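You operate a simulated robot arm through the tools that you are given. There is no shell and no other tool. Be economical: measure what you need, move in short steps, check, and stop when the job is done.

The job below is to be done with a simulated two-armed robot. You get a single attempt, and the scene is never put back.

TASK
Pick up the upturned can labelled "11" from the top of the double shelf with one hand, pass it to the other hand and put it on the upper shelf of the black rack. Set down upright: upturned can.

The check looks at the end state, three seconds after you hand in, the way a careful person would. Anything else that was tipped, shoved, dropped, spilled or broken makes it a failure.

THE ROBOT
Two 7-joint arms with two-finger grippers on one trunk, on a base that drives. Base frame: it is fixed to the floor where the robot stands at the start and does not move with it; the origin is under the middle of the robot, x ahead of it, y to its left, z up; the surface under the hand at the start is at about z = 0.9. Readings come in m, degrees, newtons and seconds.
The left shoulder is at the start at [0.033, 0.159, 1.181], the right one opposite. With the tool pointing down near the work surface each hand reaches from about 0.28 to 0.72 m from the robot's upright axis, wherever it stands, measured 20 degrees to its own side. Places, roughly: upper shelf of the black rack [0, 3.7, 1]. Payload 2.45 kg a hand.
The TCP of each hand is the grasp point between the finger pads, 0.026 m short of the fingertips. In the tool frame z runs along the fingers and y along their closing line. The gripper opens to 0.096 m. The gripper's body begins 0.069 m behind the TCP.
Orientation is that of the tool frame in the base frame, as [roll, pitch, yaw] about the fixed x, y, z axes, in that order (R = Rz(yaw) Ry(pitch) Rx(roll)). With the fingers straight down and closing along the base's y, the tool's x points along the base's -x, its y along +y and its z along -z.

THE INTERFACE
- The arms move only by the tool apply_moves. It takes "left_moves", "right_moves" or both (then of equal length, played together; a hand with none holds still); each is a list of rows, each a list of 3 entries, a list of its own where there are three numbers: the turn, a rotation vector about the base's x, y, z in units of 180 degrees (1.0 is 180 degrees), then the shift along the base's x, y, z in units of 100 mm (1.0 is 100 mm), then the opening, from 0 (shut) to 1 (fully open). In form: [[[rx, ry, rz], [x, y, z], fingers], ...]. A call has 1 to 8 rows; each row is the pose to reach, as a shift and turn from the pose commanded when the call began. A call with a number of a shift or a turn outside -1 to 1 is refused whole. Rows are played at 5 a second. More than 0.05 m and 8.6 degrees between two rows, or a gripper value outside its range, and nothing of the call is played. Where a pose cannot be reached the arm comes as near as it can. A force on the tool above 40 N (or 10 N above the force at the start of the call, whichever is more), or a blocked arm, ends the call early, and 0.2 s more pass. The fingers move at their own pace and stop on an object; they squeeze with about 33 N. The grip force told is the motor's: it shows also when the fingers shut on nothing. Time passes only in rows, and 0.2 s behind the last, so rows that repeat a pose let the fingers close. It gives the time, the measured TCP pose, the force on the tool (base axes), the opening and the grip force at its end, in the units of the frame above (readings bear some noise), with the torque about the TCP (base axes, N m) and any sound that the robot's microphone picked up.
- Cameras (640 x 400 px; columns grow to the right, rows downward): "scene" is now at [0.0665, -0.049, 1.638]; the picture's right is [-0.45, -0.89, -0.00], its down [-0.73, 0.37, -0.58] and it looks along [0.51, -0.26, -0.82] (base axes); focal length 270 px, centre (320, 200). "left" rides on the left gripper at [0.082, -0.003, -0.098] in its tool frame; the picture's right is [0.04, 1.00, 0.00], its down [-0.73, 0.03, -0.68] and it looks along [-0.68, 0.03, 0.73] (tool axes); focal length 256 px, centre (320, 200). "right" rides on the right gripper at [0.082, 0.003, -0.098] in its tool frame; the picture's right is [-0.04, 1.00, 0.00], its down [-0.73, -0.03, -0.68] and it looks along [-0.68, -0.03, 0.73] (tool axes); focal length 256 px, centre (320, 200). There is no depth. A picture from a camera that has moved, and an enlarged one, comes with that camera's place and axes in the base frame and with its lens. The place of the scene camera against the robot may be out by one fixed shift of up to 0.025 m in any direction.
- capture(camera): a new picture of that camera. The clock stands still meanwhile.
- lift_body(by): slides the trunk up (or, below 0, down) by that many m; the arms and the scene camera ride with it, the base frame stays. It gives what a move gives, with no picture.
- roll_base(legs): drives the robot by 1 to 6 legs, each [ahead, left, turn to the left] in m, m and degrees, along the robot's own axes; the way and the turn of a leg run together, so that a leg with both is an arc; at most 1.5 m and 180 degrees a leg. The arms and the cameras ride along, it lands a little off, and it stops where it bumps. It gives what a move gives.
- pan_tilt(pan, tilt): turns the head with the scene camera to pan (to the left, within 120 degrees either way) and tilt (down, from -29 to 69), counted from straight ahead of the robot. It gives what a move gives.
- inspect(camera, box): a new picture of the part [left, top, right, bottom] of that camera's present view, enlarged. The clock stands still meanwhile.
- sign_off(): hands the job in; it is judged then, once.

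Work in short steps. Places have to be worked out from the pictures, the camera data and where the tool is seen: move nearer, look again, correct. Check each grasp and each placing, and mend what went wrong. You have 120 turns and 88 pictures in all, those below and enlarged ones among them. Open the grippers and draw the arms clear of the work before you hand the job in, unless the task says otherwise; then end with one line.

The tools are called as a command line: name --argument value ..., lists and objects as JSON in quotes. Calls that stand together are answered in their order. apply_moves: Moves the arms, as the interface text tells. Its arguments: {"type":"object","properties":{"left_moves":{"type":"array","items":{"type":"array"}},"right_moves":{"type":"array","items":{"type":"array"}}},"required":[]} The other tools are called the same way: lift_body (by) slides the trunk up or down; roll_base (legs) drives the base; pan_tilt (pan, tilt) turns the head that bears the scene camera; capture (camera) takes a picture; inspect (camera, box) takes an enlarged picture of a part of a camera's view; sign_off () hands the job in.

At the start:

```text
t: 0.0
left_tcp_pos: [0.4525, -0.004, 1.2251]
left_tool_rot: [179.9, 0.0, -179.9]
left_ft_force: [-0.7, -0.2, 0.3]
left_moment: [-0.01, 0.0, 0.0]
left_finger_gap: 0.0957
left_gripper_force: 0.1
right_tcp_pos: [0.3481, -0.3587, 1.1996]
right_tool_rot: [179.9, 0.0, -179.9]
right_ft_force: [0.2, 0.5, 0.1]
right_moment: [0.0, 0.02, 0.0]
right_finger_gap: 0.096
right_gripper_force: 0.0
trunk travel left (down, up): [-0.35, 0.217]
robot x, y, heading: [0.0016, -0.0015, -0.1]
head pan, tilt: [-26.9, 54.6]
```

scene: 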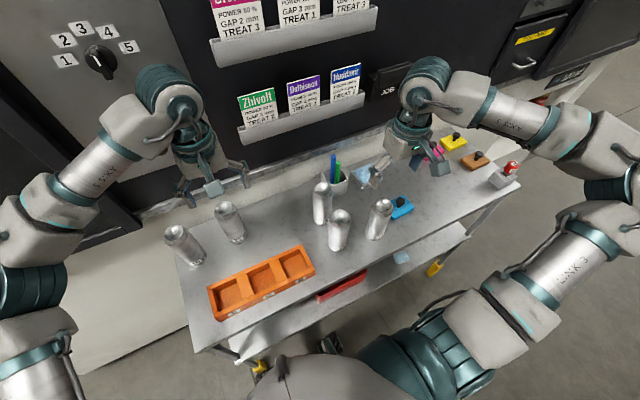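
right: 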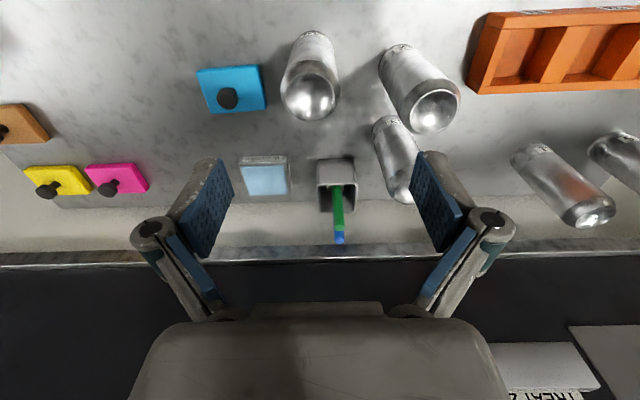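
left: 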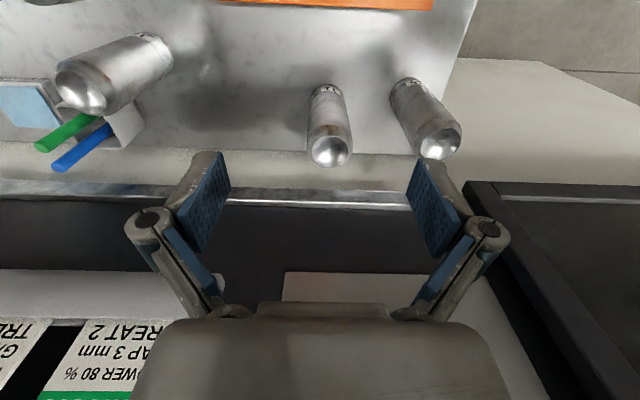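

I see five upturned cans on the double shelf, with small labels low on each. I'll enlarge the views to find "11".

inspect --camera "scene" --box '[150, 170, 410, 330]'

inspect --camera "right" --box '[260, 0, 640, 240]'

inspect --camera "left" --box '[40, 10, 480, 190]'

```text
2.46 times, centred on (280, 250) of scene
camera zoom: at [0.0665, -0.049, 1.638], right [-0.45, -0.89, 0.0], down [-0.73, 0.37, -0.58], along [0.51, -0.26, -0.82], focal length 664 px, centre (418, 77)
```

zoom: 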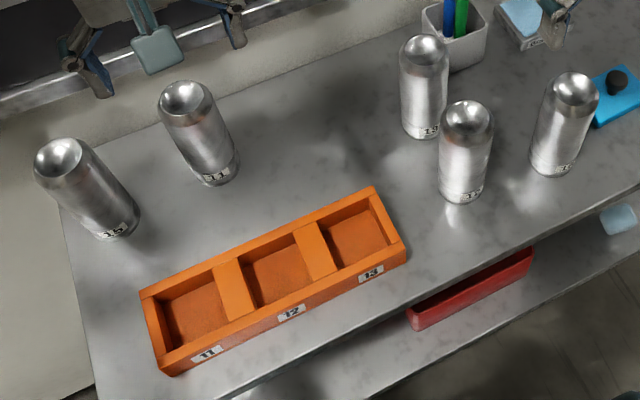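

```text
1.67 times, centred on (450, 120) of right
camera zoom: at [0.2662, -0.354, 1.298], right [0.04, 1.0, 0.0], down [0.73, -0.03, 0.68], along [0.68, -0.03, -0.73], focal length 427 px, centre (103, 333)
```

zoom: 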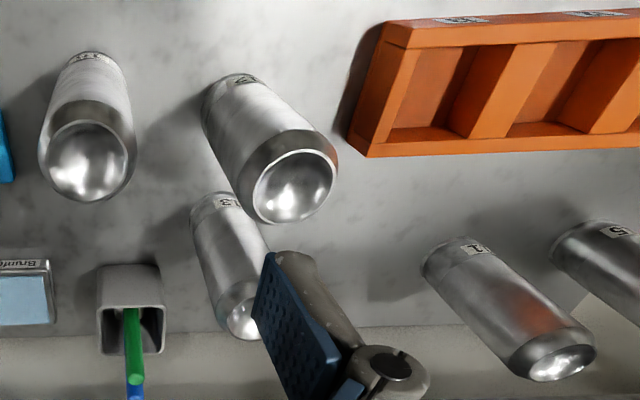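

```text
1.45 times, centred on (260, 100) of left
camera zoom: at [0.3712, -0.0079, 1.3237], right [-0.04, 1.0, 0.0], down [0.73, 0.03, 0.68], along [0.68, 0.03, -0.73], focal length 372 px, centre (407, 346)
```

zoom: 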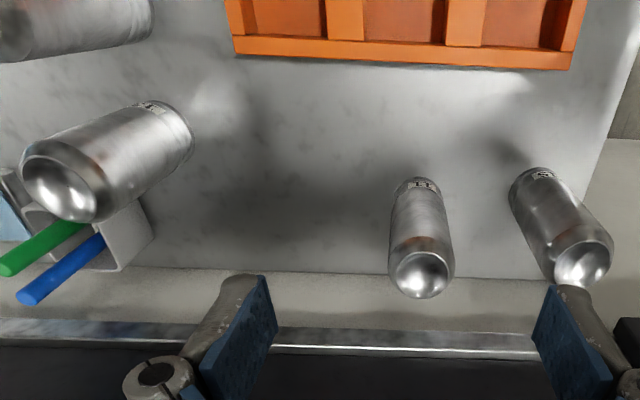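

Can "11" stands near (0.53, 0.01), about 0.17 m tall, with its label the right way up. I'll look at the rack next, then choose which hand does what.

pan_tilt --pan 90 --tilt 12

capture --camera "scene"

inspect --camera "scene" --box '[240, 120, 400, 220]'

```text
t: 2.0
left_tcp_pos: [0.4514, -0.0017, 1.2266]
left_tool_rot: [180.0, 0.1, 179.9]
left_ft_force: [-0.3, -0.2, 0.0]
left_moment: [0.01, 0.0, 0.0]
left_finger_gap: 0.0961
left_gripper_force: 0.2
right_tcp_pos: [0.345, -0.3563, 1.2007]
right_tool_rot: [180.0, 0.1, 180.0]
right_ft_force: [0.5, -0.1, 0.2]
right_moment: [-0.02, -0.01, -0.01]
right_finger_gap: 0.096
right_gripper_force: 0.1
trunk travel left (down, up): [-0.35, 0.217]
robot x, y, heading: [0.0025, -0.0017, 0.0]
head pan, tilt: [90.0, 12.0]
```

```text
81 pictures are left
camera scene: at [0.0019, 0.0771, 1.7031], right [1.0, 0.0, 0.0], down [0.0, -0.21, -0.98], along [0.0, 0.98, -0.21], focal length 270 px, centre (320, 200)
```

scene: 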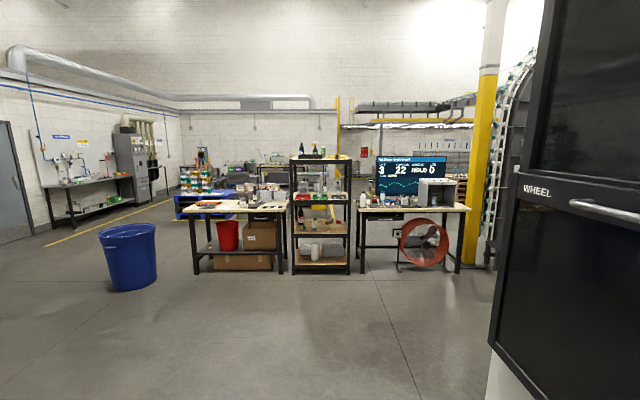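

```text
4.00 times, centred on (320, 170) of scene
camera zoom: at [0.0019, 0.0771, 1.7031], right [1.0, 0.0, 0.0], down [0.0, -0.21, -0.98], along [0.0, 0.98, -0.21], focal length 1080 px, centre (320, 320)
```

zoom: 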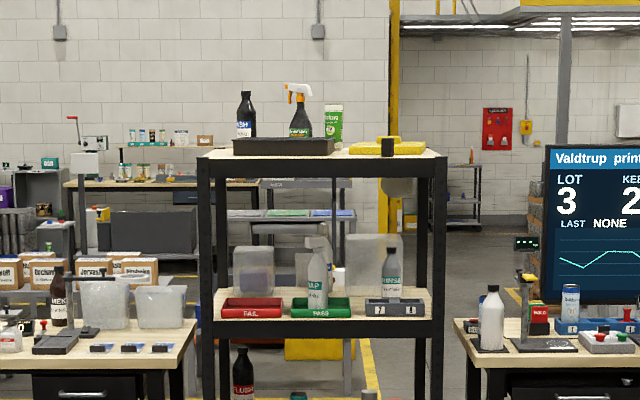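

The rack's upper shelf has about 0.4 m of headroom under the top board, with bins along its front. So the placing hand should come in tilted. I'll pick with the left hand from above and start by moving it over the can.

apply_moves --left_moves '[[[0, 0, 0], [0.4, 0.06, 0], 1], [[0, 0, 0], [0.8, 0.12, -0.1], 1], [[0, 0, 0], [0.8, 0.12, -0.3], 1], [[0, 0, 0], [0.8, 0.12, -0.4], 1]]'

capture --camera "left"

pan_tilt --pan 0 --tilt 50

capture --camera "scene"

```text
t: 3.0
left_tcp_pos: [0.5295, 0.0114, 1.1865]
left_tool_rot: [-179.9, 0.0, 180.0]
left_ft_force: [0.4, -0.2, 0.4]
left_moment: [-0.04, 0.01, -0.03]
left_finger_gap: 0.0959
left_gripper_force: 0.0
right_tcp_pos: [0.3448, -0.3568, 1.2011]
right_tool_rot: [180.0, 0.1, 180.0]
right_ft_force: [0.4, 0.4, 0.8]
right_moment: [0.03, -0.01, 0.02]
right_finger_gap: 0.096
right_gripper_force: 0.1
trunk travel left (down, up): [-0.35, 0.217]
robot x, y, heading: [0.0023, -0.0013, 0.2]
head pan, tilt: [90.0, 12.0]
```

```text
79 pictures are left
camera left: at [0.4484, 0.0068, 1.2837], right [-0.04, 1.0, 0.0], down [0.73, 0.03, 0.68], along [0.68, 0.03, -0.73], focal length 256 px, centre (320, 200)
```

left: 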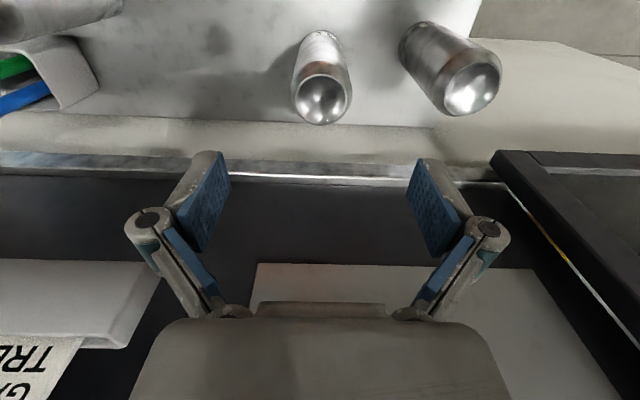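

```text
t: 4.6
left_tcp_pos: [0.5303, 0.0102, 1.1863]
left_tool_rot: [-180.0, 0.1, 179.9]
left_ft_force: [0.3, 1.0, -0.4]
left_moment: [0.03, 0.04, 0.02]
left_finger_gap: 0.0961
left_gripper_force: 0.1
right_tcp_pos: [0.3463, -0.357, 1.2008]
right_tool_rot: [-180.0, 0.2, 180.0]
right_ft_force: [0.9, -0.1, -0.6]
right_moment: [-0.02, 0.02, 0.04]
right_finger_gap: 0.0961
right_gripper_force: 0.0
trunk travel left (down, up): [-0.35, 0.217]
robot x, y, heading: [-0.0024, -0.0001, 0.1]
head pan, tilt: [0.0, 50.0]
```

```text
78 pictures are left
camera scene: at [0.0792, -0.0161, 1.644], right [0.0, -1.0, 0.0], down [-0.77, 0.0, -0.64], along [0.64, 0.0, -0.77], focal length 270 px, centre (320, 200)
```

scene: 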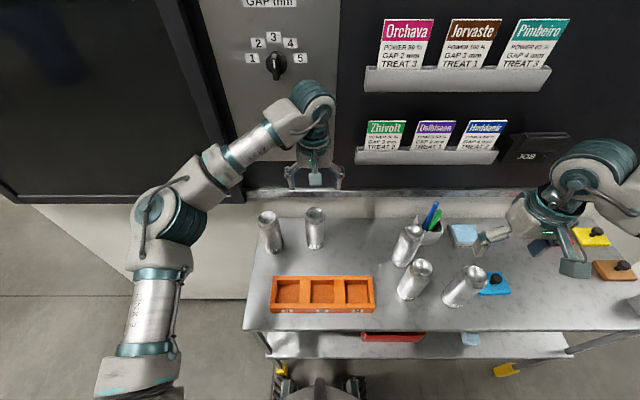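

The two left-camera views together put the can's axis near (0.54, 0.013), its top at z≈1.06 and its diameter about 0.055. I'll centre the hand over it, come down to just above it and look.

apply_moves --left_moves '[[[0, 0, 0], [0.08, 0.02, -0.3], 1], [[0, 0, 0], [0.08, 0.02, -0.7], 1], [[0, 0, 0], [0.08, 0.02, -0.9], 1]]'

capture --camera "left"

inspect --camera "scene" --box '[250, 130, 370, 260]'

```text
t: 5.4
left_tcp_pos: [0.5372, 0.0106, 1.0948]
left_tool_rot: [179.9, 0.0, -180.0]
left_ft_force: [0.1, -0.3, -0.9]
left_moment: [-0.03, 0.01, -0.02]
left_finger_gap: 0.096
left_gripper_force: 0.1
right_tcp_pos: [0.3451, -0.3574, 1.1997]
right_tool_rot: [180.0, 0.2, 180.0]
right_ft_force: [-0.9, -0.4, 0.1]
right_moment: [0.0, -0.01, 0.02]
right_finger_gap: 0.0958
right_gripper_force: 0.1
trunk travel left (down, up): [-0.35, 0.217]
robot x, y, heading: [-0.0012, -0.0029, 0.1]
head pan, tilt: [0.0, 50.0]
```

```text
77 pictures are left
camera left: at [0.4556, 0.0073, 1.1939], right [-0.04, 1.0, 0.0], down [0.73, 0.03, 0.68], along [0.68, 0.03, -0.73], focal length 256 px, centre (320, 200)
```

left: 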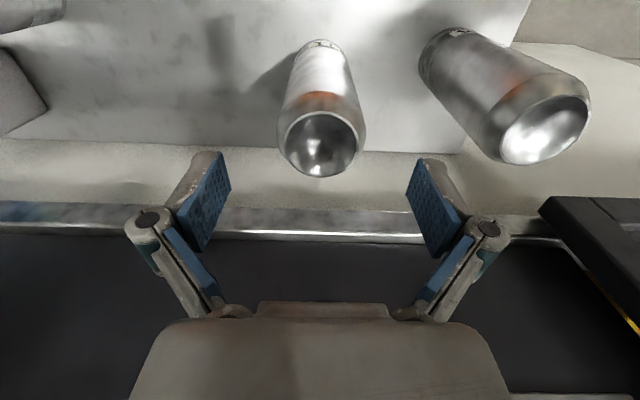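

```text
3.08 times, centred on (310, 195) of scene
camera zoom: at [0.0791, -0.0156, 1.644], right [0.0, -1.0, 0.0], down [-0.77, 0.0, -0.64], along [0.64, 0.0, -0.77], focal length 831 px, centre (351, 215)
```

zoom: 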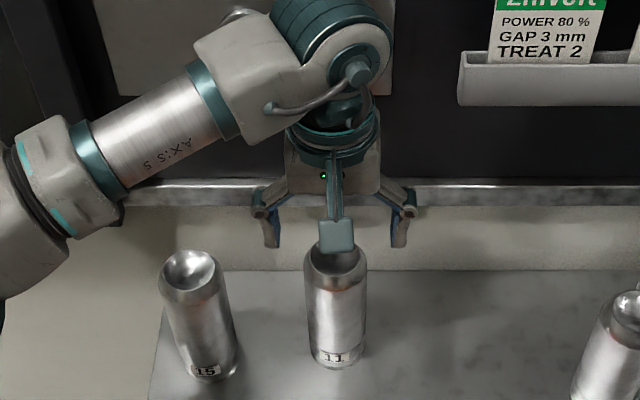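

The can is centred between the fingers and its top is at about z 1.05. I'll come straight down to z≈1.015 with the hand open.

apply_moves --left_moves '[[[0, 0, 0], [0.02, 0.02, -0.3], 1], [[0, 0, 0], [0.02, 0.02, -0.55], 1], [[0, 0, 0], [0.02, 0.02, -0.8], 1]]'

capture --camera "left"

inspect --camera "scene" --box '[250, 130, 370, 260]'

```text
t: 6.2
left_tcp_pos: [0.5394, 0.015, 1.0139]
left_tool_rot: [-180.0, 0.1, 180.0]
left_ft_force: [-0.1, 0.3, -0.3]
left_moment: [0.0, -0.01, -0.02]
left_finger_gap: 0.096
left_gripper_force: 0.1
right_tcp_pos: [0.3457, -0.3577, 1.2]
right_tool_rot: [179.9, 0.1, -179.9]
right_ft_force: [0.2, -0.8, 0.5]
right_moment: [-0.04, -0.04, -0.01]
right_finger_gap: 0.0961
right_gripper_force: 0.0
trunk travel left (down, up): [-0.35, 0.217]
robot x, y, heading: [0.0009, 0.0014, -0.2]
head pan, tilt: [0.0, 50.0]
```

```text
75 pictures are left
camera left: at [0.4578, 0.0109, 1.1125], right [-0.04, 1.0, 0.0], down [0.73, 0.03, 0.68], along [0.68, 0.03, -0.73], focal length 256 px, centre (320, 200)
```

left: 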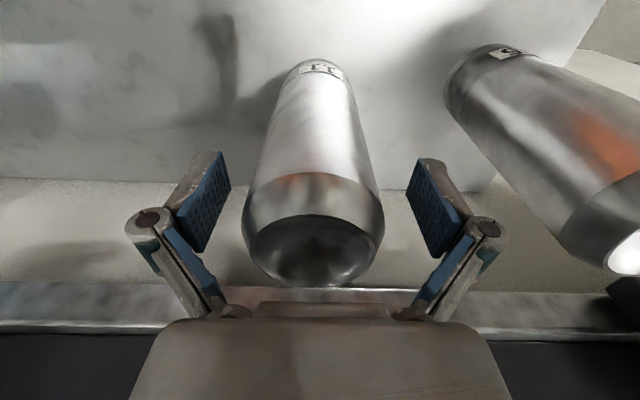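

```text
3.08 times, centred on (310, 195) of scene
camera zoom: at [0.0796, -0.0157, 1.644], right [0.0, -1.0, 0.0], down [-0.77, 0.0, -0.64], along [0.64, 0.0, -0.77], focal length 831 px, centre (351, 215)
```

zoom: 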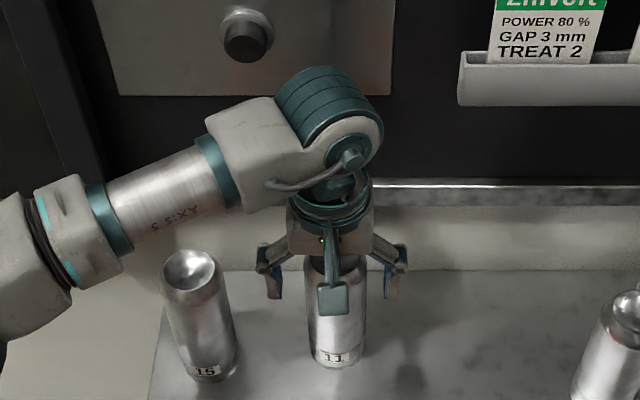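

The label "11" is confirmed and the can sits between the pads. I'll close the fingers in place.

apply_moves --left_moves '[[[0, 0, 0], [0, 0, 0], 0.5], [[0, 0, 0], [0, 0, 0], 0], [[0, 0, 0], [0, 0, 0], 0], [[0, 0, 0], [0, 0, 0], 0]]'

capture --camera "left"

```text
t: 7.2
left_tcp_pos: [0.5385, 0.0146, 1.0156]
left_tool_rot: [180.0, 0.1, 179.9]
left_ft_force: [0.8, -0.1, 4.2]
left_moment: [0.07, -0.01, 0.01]
left_finger_gap: 0.0591
left_gripper_force: 33.0
right_tcp_pos: [0.3462, -0.3564, 1.2016]
right_tool_rot: [-180.0, 0.1, 179.9]
right_ft_force: [-0.1, -0.1, -0.1]
right_moment: [-0.01, -0.02, 0.02]
right_finger_gap: 0.0959
right_gripper_force: 0.0
trunk travel left (down, up): [-0.35, 0.217]
robot x, y, heading: [0.0015, 0.0019, 0.1]
head pan, tilt: [0.0, 50.0]
```

```text
73 pictures are left
camera left: at [0.4573, 0.0106, 1.113], right [-0.04, 1.0, 0.0], down [0.73, 0.03, 0.68], along [0.68, 0.03, -0.73], focal length 256 px, centre (320, 200)
```

left: 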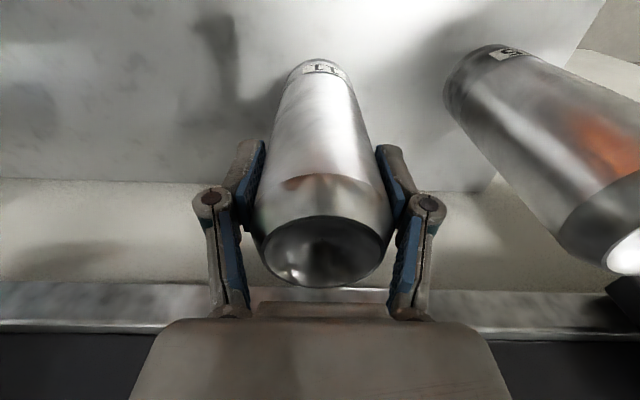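

The can is gripped with a 59 mm gap. I'll lift it straight up.

apply_moves --left_moves '[[[0, 0, 0], [0, 0, 0.1], 0], [[0, 0, 0], [0, 0, 0.3], 0], [[0, 0, 0], [0, 0, 0.7], 0], [[0, 0, 0], [0, 0, 1.0], 0]]'

capture --camera "left"

capture --camera "scene"

```text
t: 8.2
left_tcp_pos: [0.543, 0.0142, 1.1162]
left_tool_rot: [180.0, 0.1, 180.0]
left_ft_force: [0.1, 0.2, -0.6]
left_moment: [0.03, -0.01, -0.03]
left_finger_gap: 0.0591
left_gripper_force: 32.8
right_tcp_pos: [0.3452, -0.3581, 1.2004]
right_tool_rot: [179.9, 0.1, -180.0]
right_ft_force: [-0.4, -0.8, -0.1]
right_moment: [-0.01, -0.03, -0.02]
right_finger_gap: 0.0962
right_gripper_force: 0.1
trunk travel left (down, up): [-0.35, 0.217]
robot x, y, heading: [0.0011, 0.0006, 0.1]
head pan, tilt: [0.0, 50.0]
```

```text
72 pictures are left
camera left: at [0.461, 0.0098, 1.2146], right [-0.04, 1.0, 0.0], down [0.73, 0.03, 0.68], along [0.68, 0.03, -0.73], focal length 256 px, centre (320, 200)
```

left: 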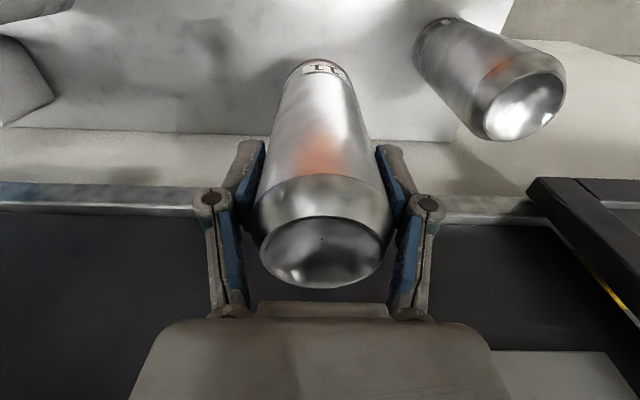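

```text
71 pictures are left
camera scene: at [0.0787, -0.0163, 1.644], right [0.0, -1.0, 0.0], down [-0.77, 0.0, -0.64], along [0.64, 0.0, -0.77], focal length 270 px, centre (320, 200)
```

scene: 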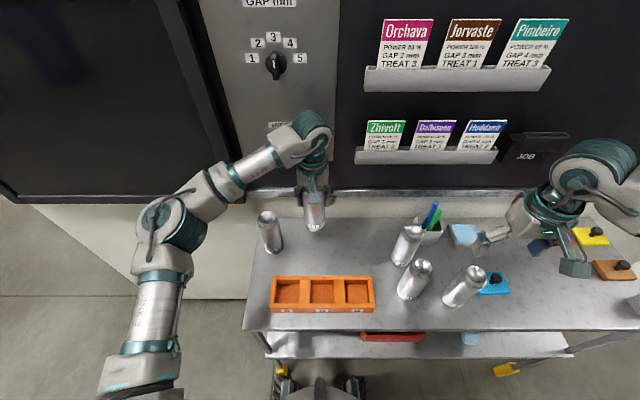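

The can is lifted and held upright. I'll raise it higher, then back the robot 0.6 m away from the bench.

apply_moves --left_moves '[[[0, 0, 0], [-0.2, 0, 0.4], 0], [[0, 0, 0], [-0.4, 0, 0.8], 0], [[0, 0, 0], [-0.8, 0, 1.0], 0]]'

roll_base --legs '[[-0.3, 0, 0], [-0.3, 0, 0]]'

capture --camera "scene"

```text
t: 9.0
left_tcp_pos: [0.46, 0.01, 1.218]
left_tool_rot: [180.0, 0.2, -179.9]
left_ft_force: [0.0, -0.3, -0.7]
left_moment: [0.01, -0.02, 0.04]
left_finger_gap: 0.059
left_gripper_force: 33.0
right_tcp_pos: [0.344, -0.3571, 1.2024]
right_tool_rot: [180.0, 0.2, 180.0]
right_ft_force: [0.4, -0.2, -0.6]
right_moment: [-0.01, 0.0, 0.0]
right_finger_gap: 0.0961
right_gripper_force: 0.0
trunk travel left (down, up): [-0.35, 0.217]
robot x, y, heading: [0.0046, 0.002, -0.1]
head pan, tilt: [0.0, 50.0]
```

```text
t: 12.7
left_tcp_pos: [-0.135, 0.0106, 1.2179]
left_tool_rot: [179.9, 0.0, -179.9]
left_ft_force: [-0.9, 0.1, 0.2]
left_moment: [0.0, 0.01, 0.02]
left_finger_gap: 0.0589
left_gripper_force: 32.7
right_tcp_pos: [-0.2497, -0.3575, 1.1997]
right_tool_rot: [180.0, -0.1, -180.0]
right_ft_force: [0.5, 0.8, 0.1]
right_moment: [0.03, -0.01, 0.0]
right_finger_gap: 0.0958
right_gripper_force: 0.1
trunk travel left (down, up): [-0.35, 0.217]
robot x, y, heading: [-0.597, -0.0016, -0.1]
head pan, tilt: [0.0, 50.0]
```

```text
70 pictures are left
camera scene: at [-0.5155, -0.016, 1.6438], right [0.0, -1.0, 0.0], down [-0.77, 0.0, -0.64], along [0.64, 0.0, -0.77], focal length 270 px, centre (320, 200)
```

scene: 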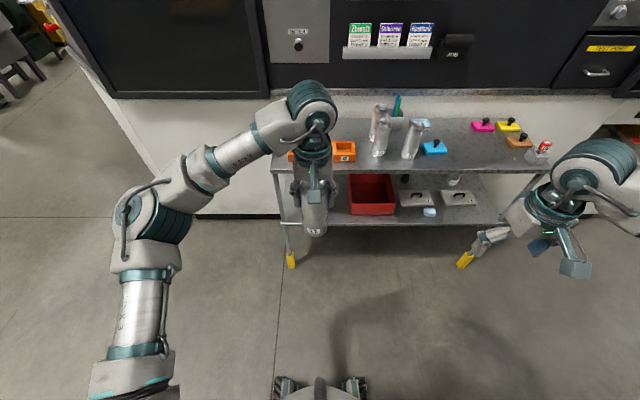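

The base is clear of the bench. Before choosing the handover geometry I want a closer look at the rack shelf, so I'll turn left and drive towards it with the can in the left hand.

roll_base --legs '[[0, 0, 90], [1.2, 0, 0], [1.1, -0.5, 0]]'

pan_tilt --pan 0 --tilt 25

capture --camera "scene"

```text
t: 28.2
left_tcp_pos: [0.0065, 2.7257, 1.2201]
left_tool_rot: [-179.7, 0.2, -92.9]
left_ft_force: [-0.5, -0.7, 0.1]
left_moment: [-0.01, 0.02, -0.01]
left_finger_gap: 0.0585
left_gripper_force: 33.0
right_tcp_pos: [0.3677, 2.5921, 1.2031]
right_tool_rot: [-179.8, 0.2, -93.0]
right_ft_force: [0.4, 0.1, 0.9]
right_moment: [0.01, 0.01, 0.01]
right_finger_gap: 0.0959
right_gripper_force: 0.1
trunk travel left (down, up): [-0.35, 0.217]
robot x, y, heading: [0.0003, 2.2665, 87.2]
head pan, tilt: [0.0, 50.0]
```

```text
t: 29.1
left_tcp_pos: [0.0078, 2.7237, 1.2195]
left_tool_rot: [-179.8, 0.3, -92.8]
left_ft_force: [0.6, -0.1, -0.7]
left_moment: [0.0, -0.02, 0.02]
left_finger_gap: 0.0584
left_gripper_force: 33.1
right_tcp_pos: [0.3676, 2.5894, 1.2034]
right_tool_rot: [-179.8, 0.4, -93.1]
right_ft_force: [0.6, -0.5, 0.0]
right_moment: [-0.02, 0.01, -0.01]
right_finger_gap: 0.0958
right_gripper_force: 0.0
trunk travel left (down, up): [-0.35, 0.217]
robot x, y, heading: [-0.0006, 2.2677, 86.9]
head pan, tilt: [0.0, 25.0]
```

```text
69 pictures are left
camera scene: at [-0.0081, 2.3595, 1.6814], right [1.0, -0.05, 0.0], down [-0.02, -0.43, -0.9], along [0.05, 0.9, -0.43], focal length 270 px, centre (320, 200)
```

scene: 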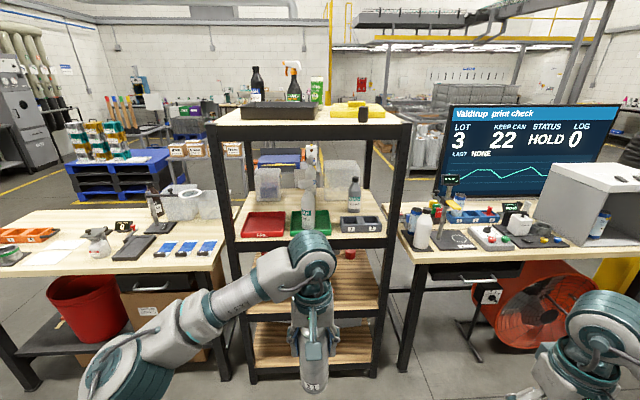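

inspect --camera "scene" --box '[220, 110, 410, 250]'

```text
2.86 times, centred on (315, 180) of scene
camera zoom: at [-0.0081, 2.3595, 1.6814], right [1.0, -0.05, 0.0], down [-0.02, -0.43, -0.9], along [0.05, 0.9, -0.43], focal length 771 px, centre (334, 257)
```

zoom: 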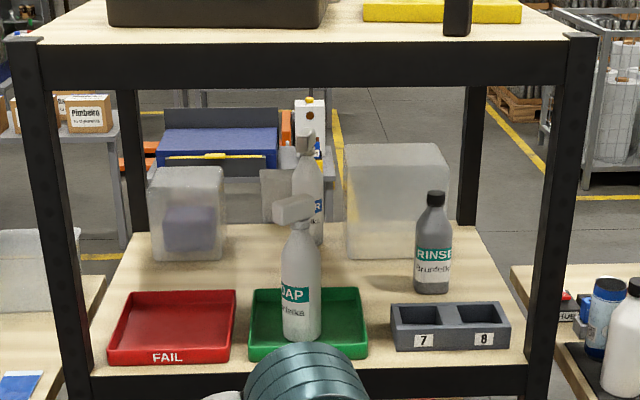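

The spot behind the red tray, around x≈-0.2, y≈3.66 with the shelf at z≈1.0, is free. The right hand will need to arrive tilted about 45° from the robot's side. To keep the left wrist camera out of its way, I'll try turning the left hand 180° about the vertical so the camera faces away.

apply_moves --left_moves '[[[0, 0, 0.045], [0, 0, 0], 0], [[0, 0, 0.09], [0, 0, 0], 0], [[0, 0, 0.135], [0, 0, 0], 0], [[0, 0, 0.18], [0, 0, 0], 0], [[0, 0, 0.225], [0, 0, 0], 0], [[0, 0, 0.27], [0, 0, 0], 0], [[0, 0, 0.315], [0, 0, 0], 0], [[0, 0, 0.36], [0, 0, 0], 0]]'

```text
t: 30.9
left_tcp_pos: [0.0092, 2.7258, 1.2221]
left_tool_rot: [-180.0, 0.4, -28.0]
left_ft_force: [-0.8, -0.5, -0.3]
left_moment: [-0.03, 0.0, -0.01]
left_finger_gap: 0.0583
left_gripper_force: 33.3
right_tcp_pos: [0.3702, 2.5902, 1.2037]
right_tool_rot: [-179.9, 0.4, -92.9]
right_ft_force: [0.0, -0.1, -0.9]
right_moment: [0.01, -0.02, 0.01]
right_finger_gap: 0.0958
right_gripper_force: 0.1
trunk travel left (down, up): [-0.35, 0.217]
robot x, y, heading: [-0.0025, 2.2681, 86.9]
head pan, tilt: [0.0, 25.0]
```

That turned freely, so I'll carry on in the same direction.

apply_moves --left_moves '[[[0, 0, 0.045], [0, 0, 0], 0], [[0, 0, 0.09], [0, 0, 0], 0], [[0, 0, 0.135], [0, 0, 0], 0], [[0, 0, 0.18], [0, 0, 0], 0], [[0, 0, 0.225], [0, 0, 0], 0], [[0, 0, 0.27], [0, 0, 0], 0], [[0, 0, 0.315], [0, 0, 0], 0], [[0, 0, 0.36], [0, 0, 0], 0]]'

apply_moves --left_moves '[[[0, 0, 0.045], [0, 0, 0], 0], [[0, 0, 0.09], [0, 0, 0], 0], [[0, 0, 0.135], [0, 0, 0], 0], [[0, 0, 0.18], [0, 0, 0], 0], [[0, 0, 0.225], [0, 0, 0], 0], [[0, 0, 0.27], [0, 0, 0], 0]]'

pan_tilt --pan 0 --tilt 50

capture --camera "scene"

```text
t: 32.7
left_tcp_pos: [0.0117, 2.7246, 1.2203]
left_tool_rot: [-179.9, 0.4, 36.7]
left_ft_force: [0.4, 0.2, -0.5]
left_moment: [0.0, 0.02, 0.02]
left_finger_gap: 0.0583
left_gripper_force: 33.3
right_tcp_pos: [0.3697, 2.5898, 1.204]
right_tool_rot: [-179.9, 0.4, -93.1]
right_ft_force: [-0.1, 0.5, 0.7]
right_moment: [-0.02, 0.0, 0.0]
right_finger_gap: 0.096
right_gripper_force: 0.1
trunk travel left (down, up): [-0.35, 0.217]
robot x, y, heading: [-0.0004, 2.2685, 87.0]
head pan, tilt: [0.0, 25.0]
```

```text
t: 34.1
left_tcp_pos: [0.0093, 2.7229, 1.2205]
left_tool_rot: [-179.8, 0.6, 85.4]
left_ft_force: [0.1, 0.8, 0.3]
left_moment: [0.0, 0.01, 0.03]
left_finger_gap: 0.0581
left_gripper_force: 32.8
right_tcp_pos: [0.3719, 2.5884, 1.2034]
right_tool_rot: [-179.9, 0.4, -93.0]
right_ft_force: [-0.3, 0.9, 0.8]
right_moment: [-0.01, -0.02, 0.01]
right_finger_gap: 0.0962
right_gripper_force: 0.0
trunk travel left (down, up): [-0.35, 0.217]
robot x, y, heading: [-0.0021, 2.2695, 87.1]
head pan, tilt: [0.0, 25.0]
```

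```text
t: 35.0
left_tcp_pos: [0.0103, 2.7228, 1.2214]
left_tool_rot: [-179.8, 0.5, 85.2]
left_ft_force: [0.6, 0.0, 0.6]
left_moment: [0.04, 0.01, -0.02]
left_finger_gap: 0.058
left_gripper_force: 32.6
right_tcp_pos: [0.3711, 2.589, 1.2034]
right_tool_rot: [-179.9, 0.5, -93.1]
right_ft_force: [-0.8, -0.1, 0.2]
right_moment: [0.0, -0.02, 0.03]
right_finger_gap: 0.096
right_gripper_force: 0.2
trunk travel left (down, up): [-0.35, 0.217]
robot x, y, heading: [-0.0017, 2.2673, 87.1]
head pan, tilt: [0.0, 50.0]
```

```text
67 pictures are left
camera scene: at [-0.0034, 2.344, 1.6441], right [1.0, -0.05, 0.0], down [-0.04, -0.77, -0.64], along [0.03, 0.64, -0.77], focal length 270 px, centre (320, 200)
```

scene: 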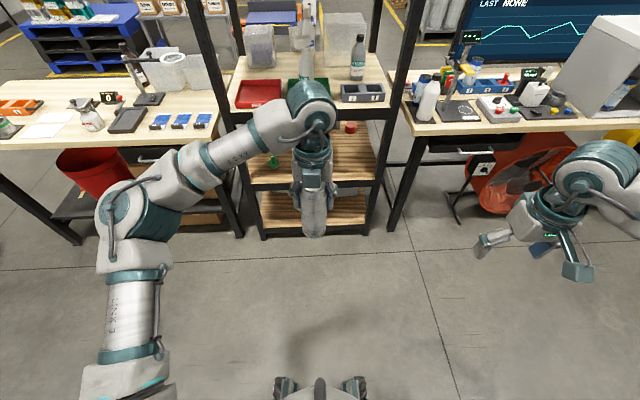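

The left hand is turned with its camera facing the rack. Next I tilt the right hand 45° (fingers forward and down) and bring it towards the can from the robot's side.

apply_moves --right_moves '[[[0.0416, -0.0022, 0], [-0.16, 0, 0], 1], [[0.0832, -0.0043, 0], [-0.33, 0, 0], 1], [[0.1249, -0.0065, 0], [-0.5, 0, 0], 1], [[0.1665, -0.0087, 0], [-0.66, 0, 0], 1], [[0.208, -0.0108, 0], [-0.83, 0, 0], 1], [[0.2497, -0.013, 0], [-1.0, 0, 0], 1]]'

apply_moves --right_moves '[[[0, 0, 0], [-0.4, -0.15, -0.1], 1], [[0, 0, 0], [-0.8, -0.3, -0.2], 1], [[0, 0, 0], [-1.0, -0.4, -0.3], 1]]'

capture --camera "right"

capture --camera "scene"

```text
t: 36.4
left_tcp_pos: [0.0103, 2.7245, 1.2206]
left_tool_rot: [-179.9, 0.5, 85.3]
left_ft_force: [-0.6, 0.0, 0.4]
left_moment: [0.0, 0.03, 0.0]
left_finger_gap: 0.058
left_gripper_force: 32.9
right_tcp_pos: [0.2734, 2.6118, 1.2268]
right_tool_rot: [-179.9, 45.5, -93.1]
right_ft_force: [-0.6, 0.9, -0.6]
right_moment: [0.0, 0.01, -0.04]
right_finger_gap: 0.096
right_gripper_force: 0.0
right hand out of reach, approached as far as the arm can: row 6
trunk travel left (down, up): [-0.35, 0.217]
robot x, y, heading: [-0.0036, 2.2674, 87.1]
head pan, tilt: [0.0, 50.0]
```

```text
t: 37.1
left_tcp_pos: [0.0058, 2.7235, 1.2197]
left_tool_rot: [179.9, 0.6, 85.3]
left_ft_force: [0.7, 0.1, 0.3]
left_moment: [-0.01, -0.08, -0.02]
left_finger_gap: 0.0576
left_gripper_force: 32.8
right_tcp_pos: [0.1595, 2.5983, 1.2277]
right_tool_rot: [-179.8, 45.3, -92.8]
right_ft_force: [0.4, 0.0, 1.0]
right_moment: [0.05, -0.02, 0.01]
right_finger_gap: 0.0961
right_gripper_force: 0.0
right hand out of reach, approached as far as the arm can: row 1, 2, 3
trunk travel left (down, up): [-0.35, 0.217]
robot x, y, heading: [-0.003, 2.266, 87.1]
head pan, tilt: [0.0, 50.0]
```

```text
66 pictures are left
camera right: at [0.1478, 2.4726, 1.2387], right [-1.0, 0.08, 0.02], down [0.03, 0.03, 1.0], along [0.08, 1.0, -0.03], focal length 256 px, centre (320, 200)
```

right: 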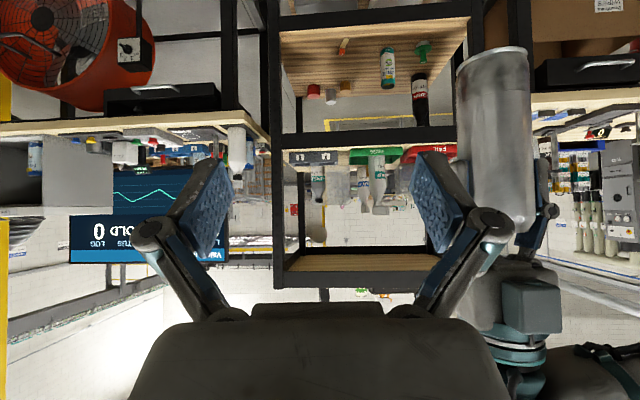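

```text
65 pictures are left
camera scene: at [-0.013, 2.3441, 1.644], right [1.0, -0.05, 0.0], down [-0.04, -0.77, -0.64], along [0.04, 0.64, -0.77], focal length 270 px, centre (320, 200)
```

scene: 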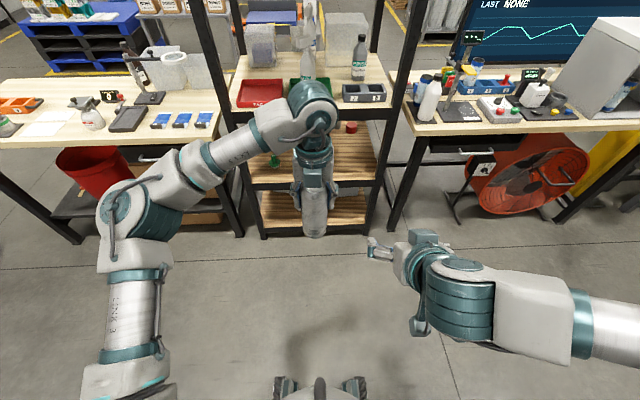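

The right hand can't tilt that close to the body, so the handover has to happen further out. First I'll check the can's seat in the left hand, because its gap has crept from 59.1 to 57.6 mm.

capture --camera "left"

inspect --camera "right" --box '[420, 30, 600, 270]'

```text
64 pictures are left
camera left: at [0.0084, 2.8052, 1.3179], right [1.0, -0.04, 0.0], down [-0.03, -0.73, 0.69], along [-0.03, -0.68, -0.73], focal length 256 px, centre (320, 200)
```

left: 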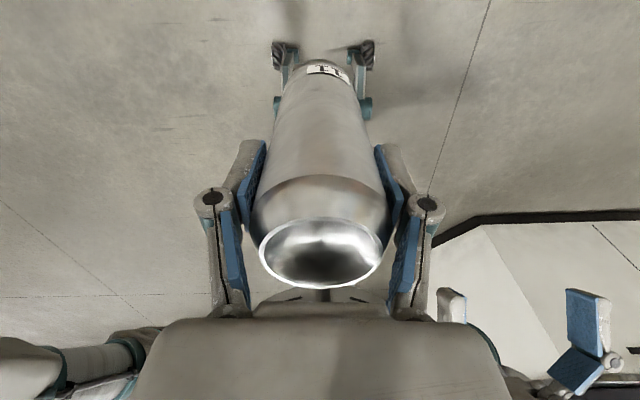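

```text
1.67 times, centred on (510, 150) of right
camera zoom: at [0.1478, 2.4726, 1.2387], right [-1.0, 0.08, 0.02], down [0.03, 0.03, 1.0], along [0.08, 1.0, -0.03], focal length 427 px, centre (3, 283)
```

zoom: 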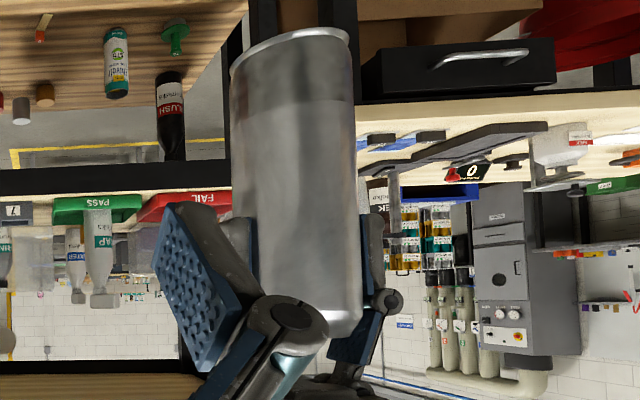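

The can's pose in the left hand hasn't changed, so there is no slip. I'll extend the left hand forward and a little right for the handover, and move the right hand forward at the same time.

apply_moves --left_moves '[[[0, 0, 0], [0.2, 0.35, 0], 0], [[0, 0, 0], [0.4, 0.7, 0], 0], [[0, 0, 0], [0.6, 1.0, 0], 0]]' --right_moves '[[[0, 0, 0], [0.0, 0.35, 0], 1], [[0, 0, 0], [0.0, 0.7, -0.1], 1], [[0, 0, 0], [0.0, 0.9, -0.3], 1]]'

```text
t: 38.0
left_tcp_pos: [0.0764, 2.8248, 1.2218]
left_tool_rot: [-179.7, 0.4, 85.2]
left_ft_force: [0.4, -0.1, 0.3]
left_moment: [-0.02, 0.0, 0.0]
left_finger_gap: 0.0582
left_gripper_force: 32.9
right_tcp_pos: [0.164, 2.6872, 1.1971]
right_tool_rot: [179.8, 45.4, -93.2]
right_ft_force: [0.5, 1.4, -0.5]
right_moment: [0.01, 0.02, 0.0]
right_finger_gap: 0.0958
right_gripper_force: 0.1
trunk travel left (down, up): [-0.35, 0.217]
robot x, y, heading: [-0.0025, 2.266, 87.1]
head pan, tilt: [0.0, 50.0]
```

No reach warning this time. Next I line the right hand up behind the can at grip height.

apply_moves --right_moves '[[[0, 0, 0], [-0.3, 0, -0.2], 1], [[0, 0, 0], [-0.6, 0, -0.4], 1], [[0, 0, 0], [-0.9, 0.0, -0.4], 1]]'

capture --camera "right"

capture --camera "scene"

```text
t: 38.8
left_tcp_pos: [0.0764, 2.8223, 1.2232]
left_tool_rot: [-179.7, 0.4, 85.2]
left_ft_force: [0.6, 0.0, 0.9]
left_moment: [0.06, 0.04, -0.01]
left_finger_gap: 0.0579
left_gripper_force: 32.7
right_tcp_pos: [0.1046, 2.6883, 1.1586]
right_tool_rot: [179.8, 45.5, -93.3]
right_ft_force: [0.5, -0.4, 0.0]
right_moment: [-0.01, -0.01, 0.02]
right_finger_gap: 0.0959
right_gripper_force: 0.1
right hand out of reach, approached as far as the arm can: row 3
trunk travel left (down, up): [-0.35, 0.217]
robot x, y, heading: [-0.004, 2.2692, 87.1]
head pan, tilt: [0.0, 50.0]
```

```text
62 pictures are left
camera right: at [0.0923, 2.5618, 1.1699], right [-1.0, 0.08, 0.03], down [0.03, 0.03, 1.0], along [0.08, 1.0, -0.03], focal length 256 px, centre (320, 200)
```

right: 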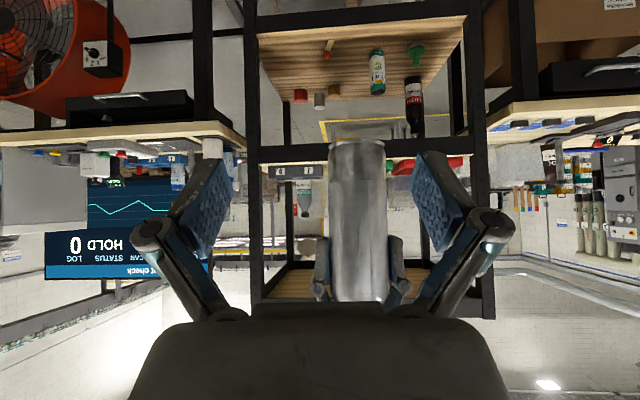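

```text
61 pictures are left
camera scene: at [-0.003, 2.3449, 1.644], right [1.0, -0.05, 0.0], down [-0.04, -0.77, -0.64], along [0.03, 0.64, -0.77], focal length 270 px, centre (320, 200)
```

scene: 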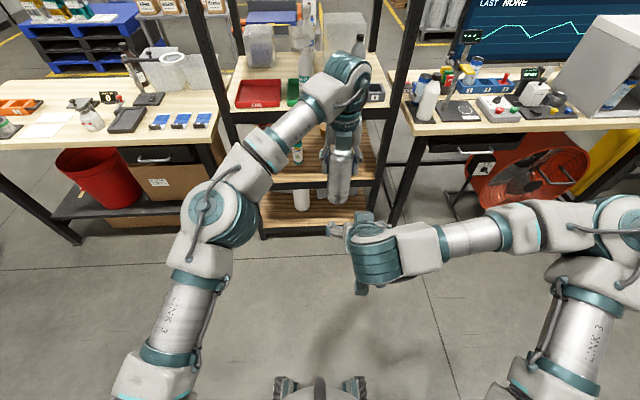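

The right-camera view agrees with the left hand's reading: the can is at (0.076, 2.823) with its base at z≈1.106. I'll go forward 5 cm while correcting sideways by 3 cm, with the tips still short of the can.

apply_moves --right_moves '[[[0, 0, 0], [-0.15, 0.25, 0], 1], [[0, 0, 0], [-0.3, 0.5, 0], 1], [[0, 0, 0], [-0.3, 0.5, 0], 1]]'

capture --camera "right"

```text
t: 39.5
left_tcp_pos: [0.0755, 2.8227, 1.223]
left_tool_rot: [-179.9, 0.4, 85.2]
left_ft_force: [0.4, 0.1, -0.7]
left_moment: [-0.02, 0.01, -0.01]
left_finger_gap: 0.0581
left_gripper_force: 32.8
right_tcp_pos: [0.1007, 2.7185, 1.1585]
right_tool_rot: [-180.0, 45.5, -93.0]
right_ft_force: [-0.7, 0.7, 1.1]
right_moment: [0.03, 0.0, 0.01]
right_finger_gap: 0.0961
right_gripper_force: 0.1
right hand out of reach, approached as far as the arm can: row 1, 2, 3
trunk travel left (down, up): [-0.35, 0.217]
robot x, y, heading: [0.0012, 2.2673, 87.0]
head pan, tilt: [0.0, 50.0]
```

```text
60 pictures are left
camera right: at [0.0909, 2.593, 1.1698], right [-1.0, 0.08, 0.03], down [0.03, 0.03, 1.0], along [0.08, 1.0, -0.03], focal length 256 px, centre (320, 200)
```

right: 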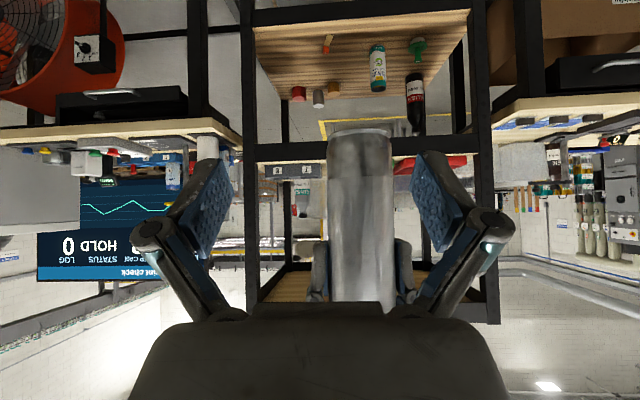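

The right arm is at its limit there, so I'll bring the can to it with the left hand instead: line up sideways first, then come back partway.

apply_moves --left_moves '[[[0, 0, 0], [0.16, 0, 0], 0], [[0, 0, 0], [0.31, 0, 0], 0], [[0, 0, 0], [0.3, -0.2, 0], 0], [[0, 0, 0], [0.29, -0.4, 0], 0]]'

capture --camera "right"

inspect --camera "scene" --box '[280, 120, 440, 320]'

```text
t: 40.5
left_tcp_pos: [0.0984, 2.7838, 1.2215]
left_tool_rot: [179.9, 0.6, 85.3]
left_ft_force: [0.1, -0.7, -0.2]
left_moment: [-0.01, 0.0, 0.01]
left_finger_gap: 0.058
left_gripper_force: 33.5
right_tcp_pos: [0.0972, 2.7201, 1.16]
right_tool_rot: [-179.7, 45.5, -93.0]
right_ft_force: [0.6, -0.2, 0.1]
right_moment: [-0.01, -0.04, 0.01]
right_finger_gap: 0.0959
right_gripper_force: 0.1
trunk travel left (down, up): [-0.35, 0.217]
robot x, y, heading: [-0.002, 2.2682, 87.1]
head pan, tilt: [0.0, 50.0]
```

```text
59 pictures are left
camera right: at [0.0857, 2.5937, 1.1699], right [-1.0, 0.08, 0.02], down [0.03, 0.03, 1.0], along [0.08, 1.0, -0.03], focal length 256 px, centre (320, 200)
```

right: 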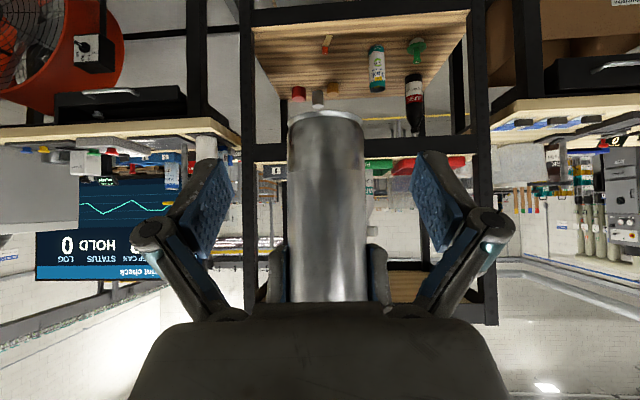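

```text
2.00 times, centred on (360, 220) of scene
camera zoom: at [-0.0107, 2.3456, 1.644], right [1.0, -0.05, 0.0], down [-0.04, -0.77, -0.64], along [0.03, 0.64, -0.77], focal length 540 px, centre (240, 160)
```

zoom: 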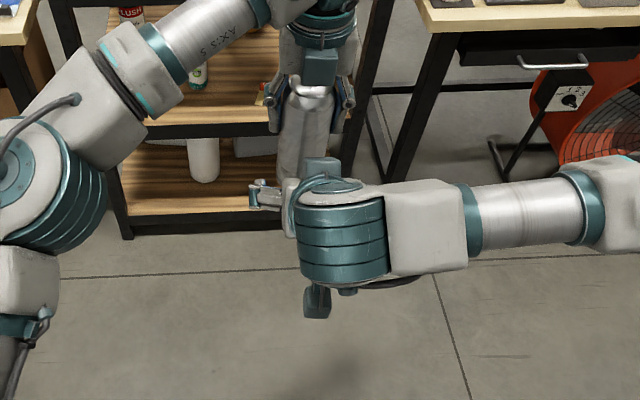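

The can is centred between the right fingers, so I'll bring it in the rest of the way gradually, raising it 4 mm for finger clearance.

apply_moves --left_moves '[[[0, 0, 0], [-0.01, -0.1, 0.04], 0], [[0, 0, 0], [-0.01, -0.2, 0.04], 0], [[0, 0, 0], [-0.02, -0.3, 0.04], 0], [[0, 0, 0], [-0.02, -0.4, 0.04], 0]]'

capture --camera "right"

capture --camera "left"

inspect --camera "scene" --box '[280, 120, 440, 320]'

```text
t: 41.5
left_tcp_pos: [0.0964, 2.7446, 1.2251]
left_tool_rot: [-180.0, 0.5, 85.3]
left_ft_force: [0.0, 0.5, -0.1]
left_moment: [0.0, -0.01, -0.02]
left_finger_gap: 0.058
left_gripper_force: 32.9
right_tcp_pos: [0.0989, 2.72, 1.1592]
right_tool_rot: [-179.8, 45.4, -93.0]
right_ft_force: [0.1, -0.7, -0.1]
right_moment: [0.0, 0.04, -0.05]
right_finger_gap: 0.096
right_gripper_force: 0.0
trunk travel left (down, up): [-0.35, 0.217]
robot x, y, heading: [-0.0009, 2.2661, 87.1]
head pan, tilt: [0.0, 50.0]
```

```text
57 pictures are left
camera right: at [0.0875, 2.5939, 1.1698], right [-1.0, 0.08, 0.03], down [0.03, 0.03, 1.0], along [0.08, 1.0, -0.03], focal length 256 px, centre (320, 200)
```

right: 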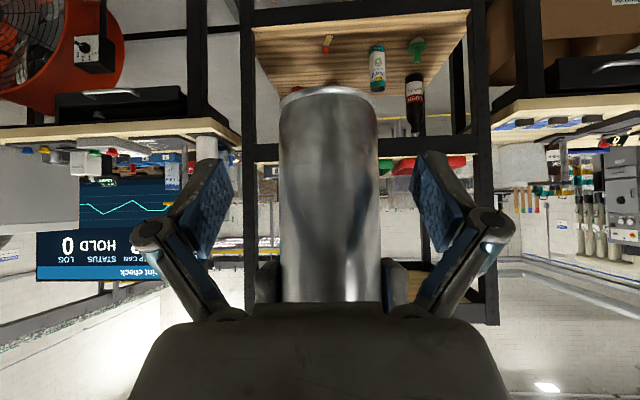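

```text
56 pictures are left
camera left: at [0.0989, 2.8256, 1.322], right [1.0, -0.04, 0.0], down [-0.03, -0.73, 0.68], along [-0.03, -0.68, -0.73], focal length 256 px, centre (320, 200)
```

left: 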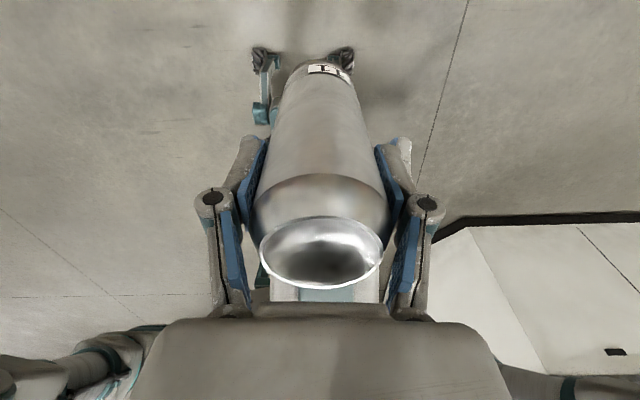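

```text
2.00 times, centred on (360, 220) of scene
camera zoom: at [-0.0098, 2.3454, 1.644], right [1.0, -0.05, 0.0], down [-0.04, -0.77, -0.64], along [0.03, 0.64, -0.77], focal length 540 px, centre (240, 160)
```

zoom: 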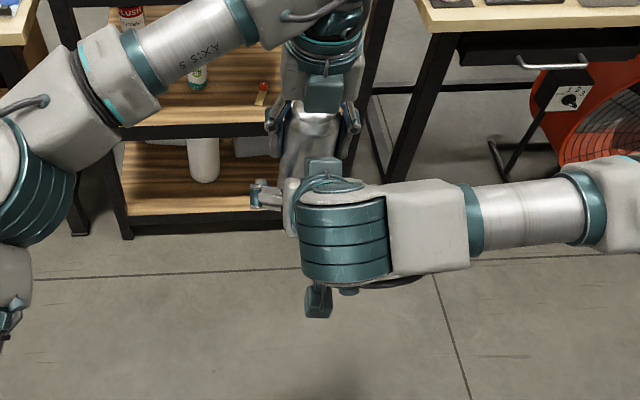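

No contact so far and about 24 mm to go. I'll finish in small steps.

apply_moves --left_moves '[[[0, 0, 0], [0.01, -0.08, 0], 0], [[0, 0, 0], [0.02, -0.16, 0], 0], [[0, 0, 0], [0.02, -0.22, 0], 0]]'

capture --camera "right"

inspect --camera "left" --box '[160, 20, 480, 320]'

```text
t: 42.4
left_tcp_pos: [0.0976, 2.7235, 1.2254]
left_tool_rot: [-180.0, 0.3, 85.3]
left_ft_force: [-0.1, 4.3, -0.3]
left_moment: [-0.08, 0.0, -0.02]
left_finger_gap: 0.0578
left_gripper_force: 33.0
right_tcp_pos: [0.1003, 2.7188, 1.159]
right_tool_rot: [-180.0, 45.4, -92.9]
right_ft_force: [0.4, -4.1, -0.9]
right_moment: [0.37, 0.04, 0.02]
right_finger_gap: 0.0959
right_gripper_force: 0.0
trunk travel left (down, up): [-0.35, 0.217]
robot x, y, heading: [-0.0019, 2.2689, 87.2]
head pan, tilt: [0.0, 50.0]
```

```text
54 pictures are left
camera right: at [0.0886, 2.5936, 1.1696], right [-1.0, 0.08, 0.03], down [0.03, 0.03, 1.0], along [0.08, 1.0, -0.03], focal length 256 px, centre (320, 200)
```

right: 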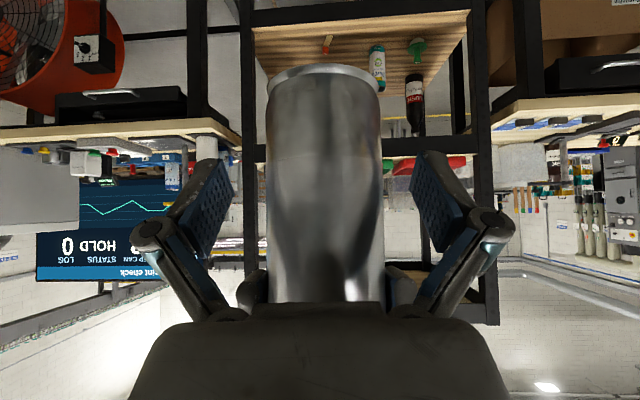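

```text
1.33 times, centred on (320, 170) of left
camera zoom: at [0.1013, 2.8044, 1.3225], right [1.0, -0.04, 0.0], down [-0.03, -0.73, 0.68], along [-0.03, -0.68, -0.73], focal length 341 px, centre (320, 240)
```

zoom: 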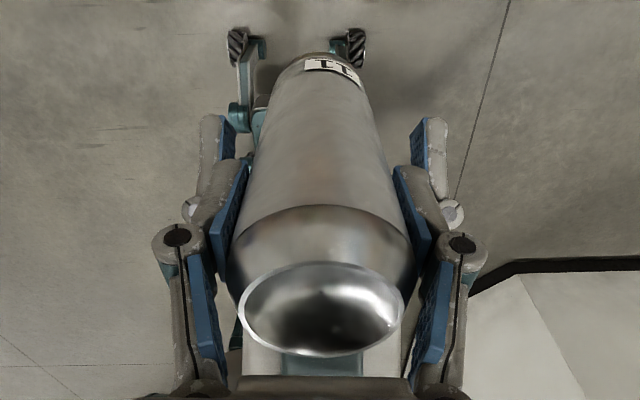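

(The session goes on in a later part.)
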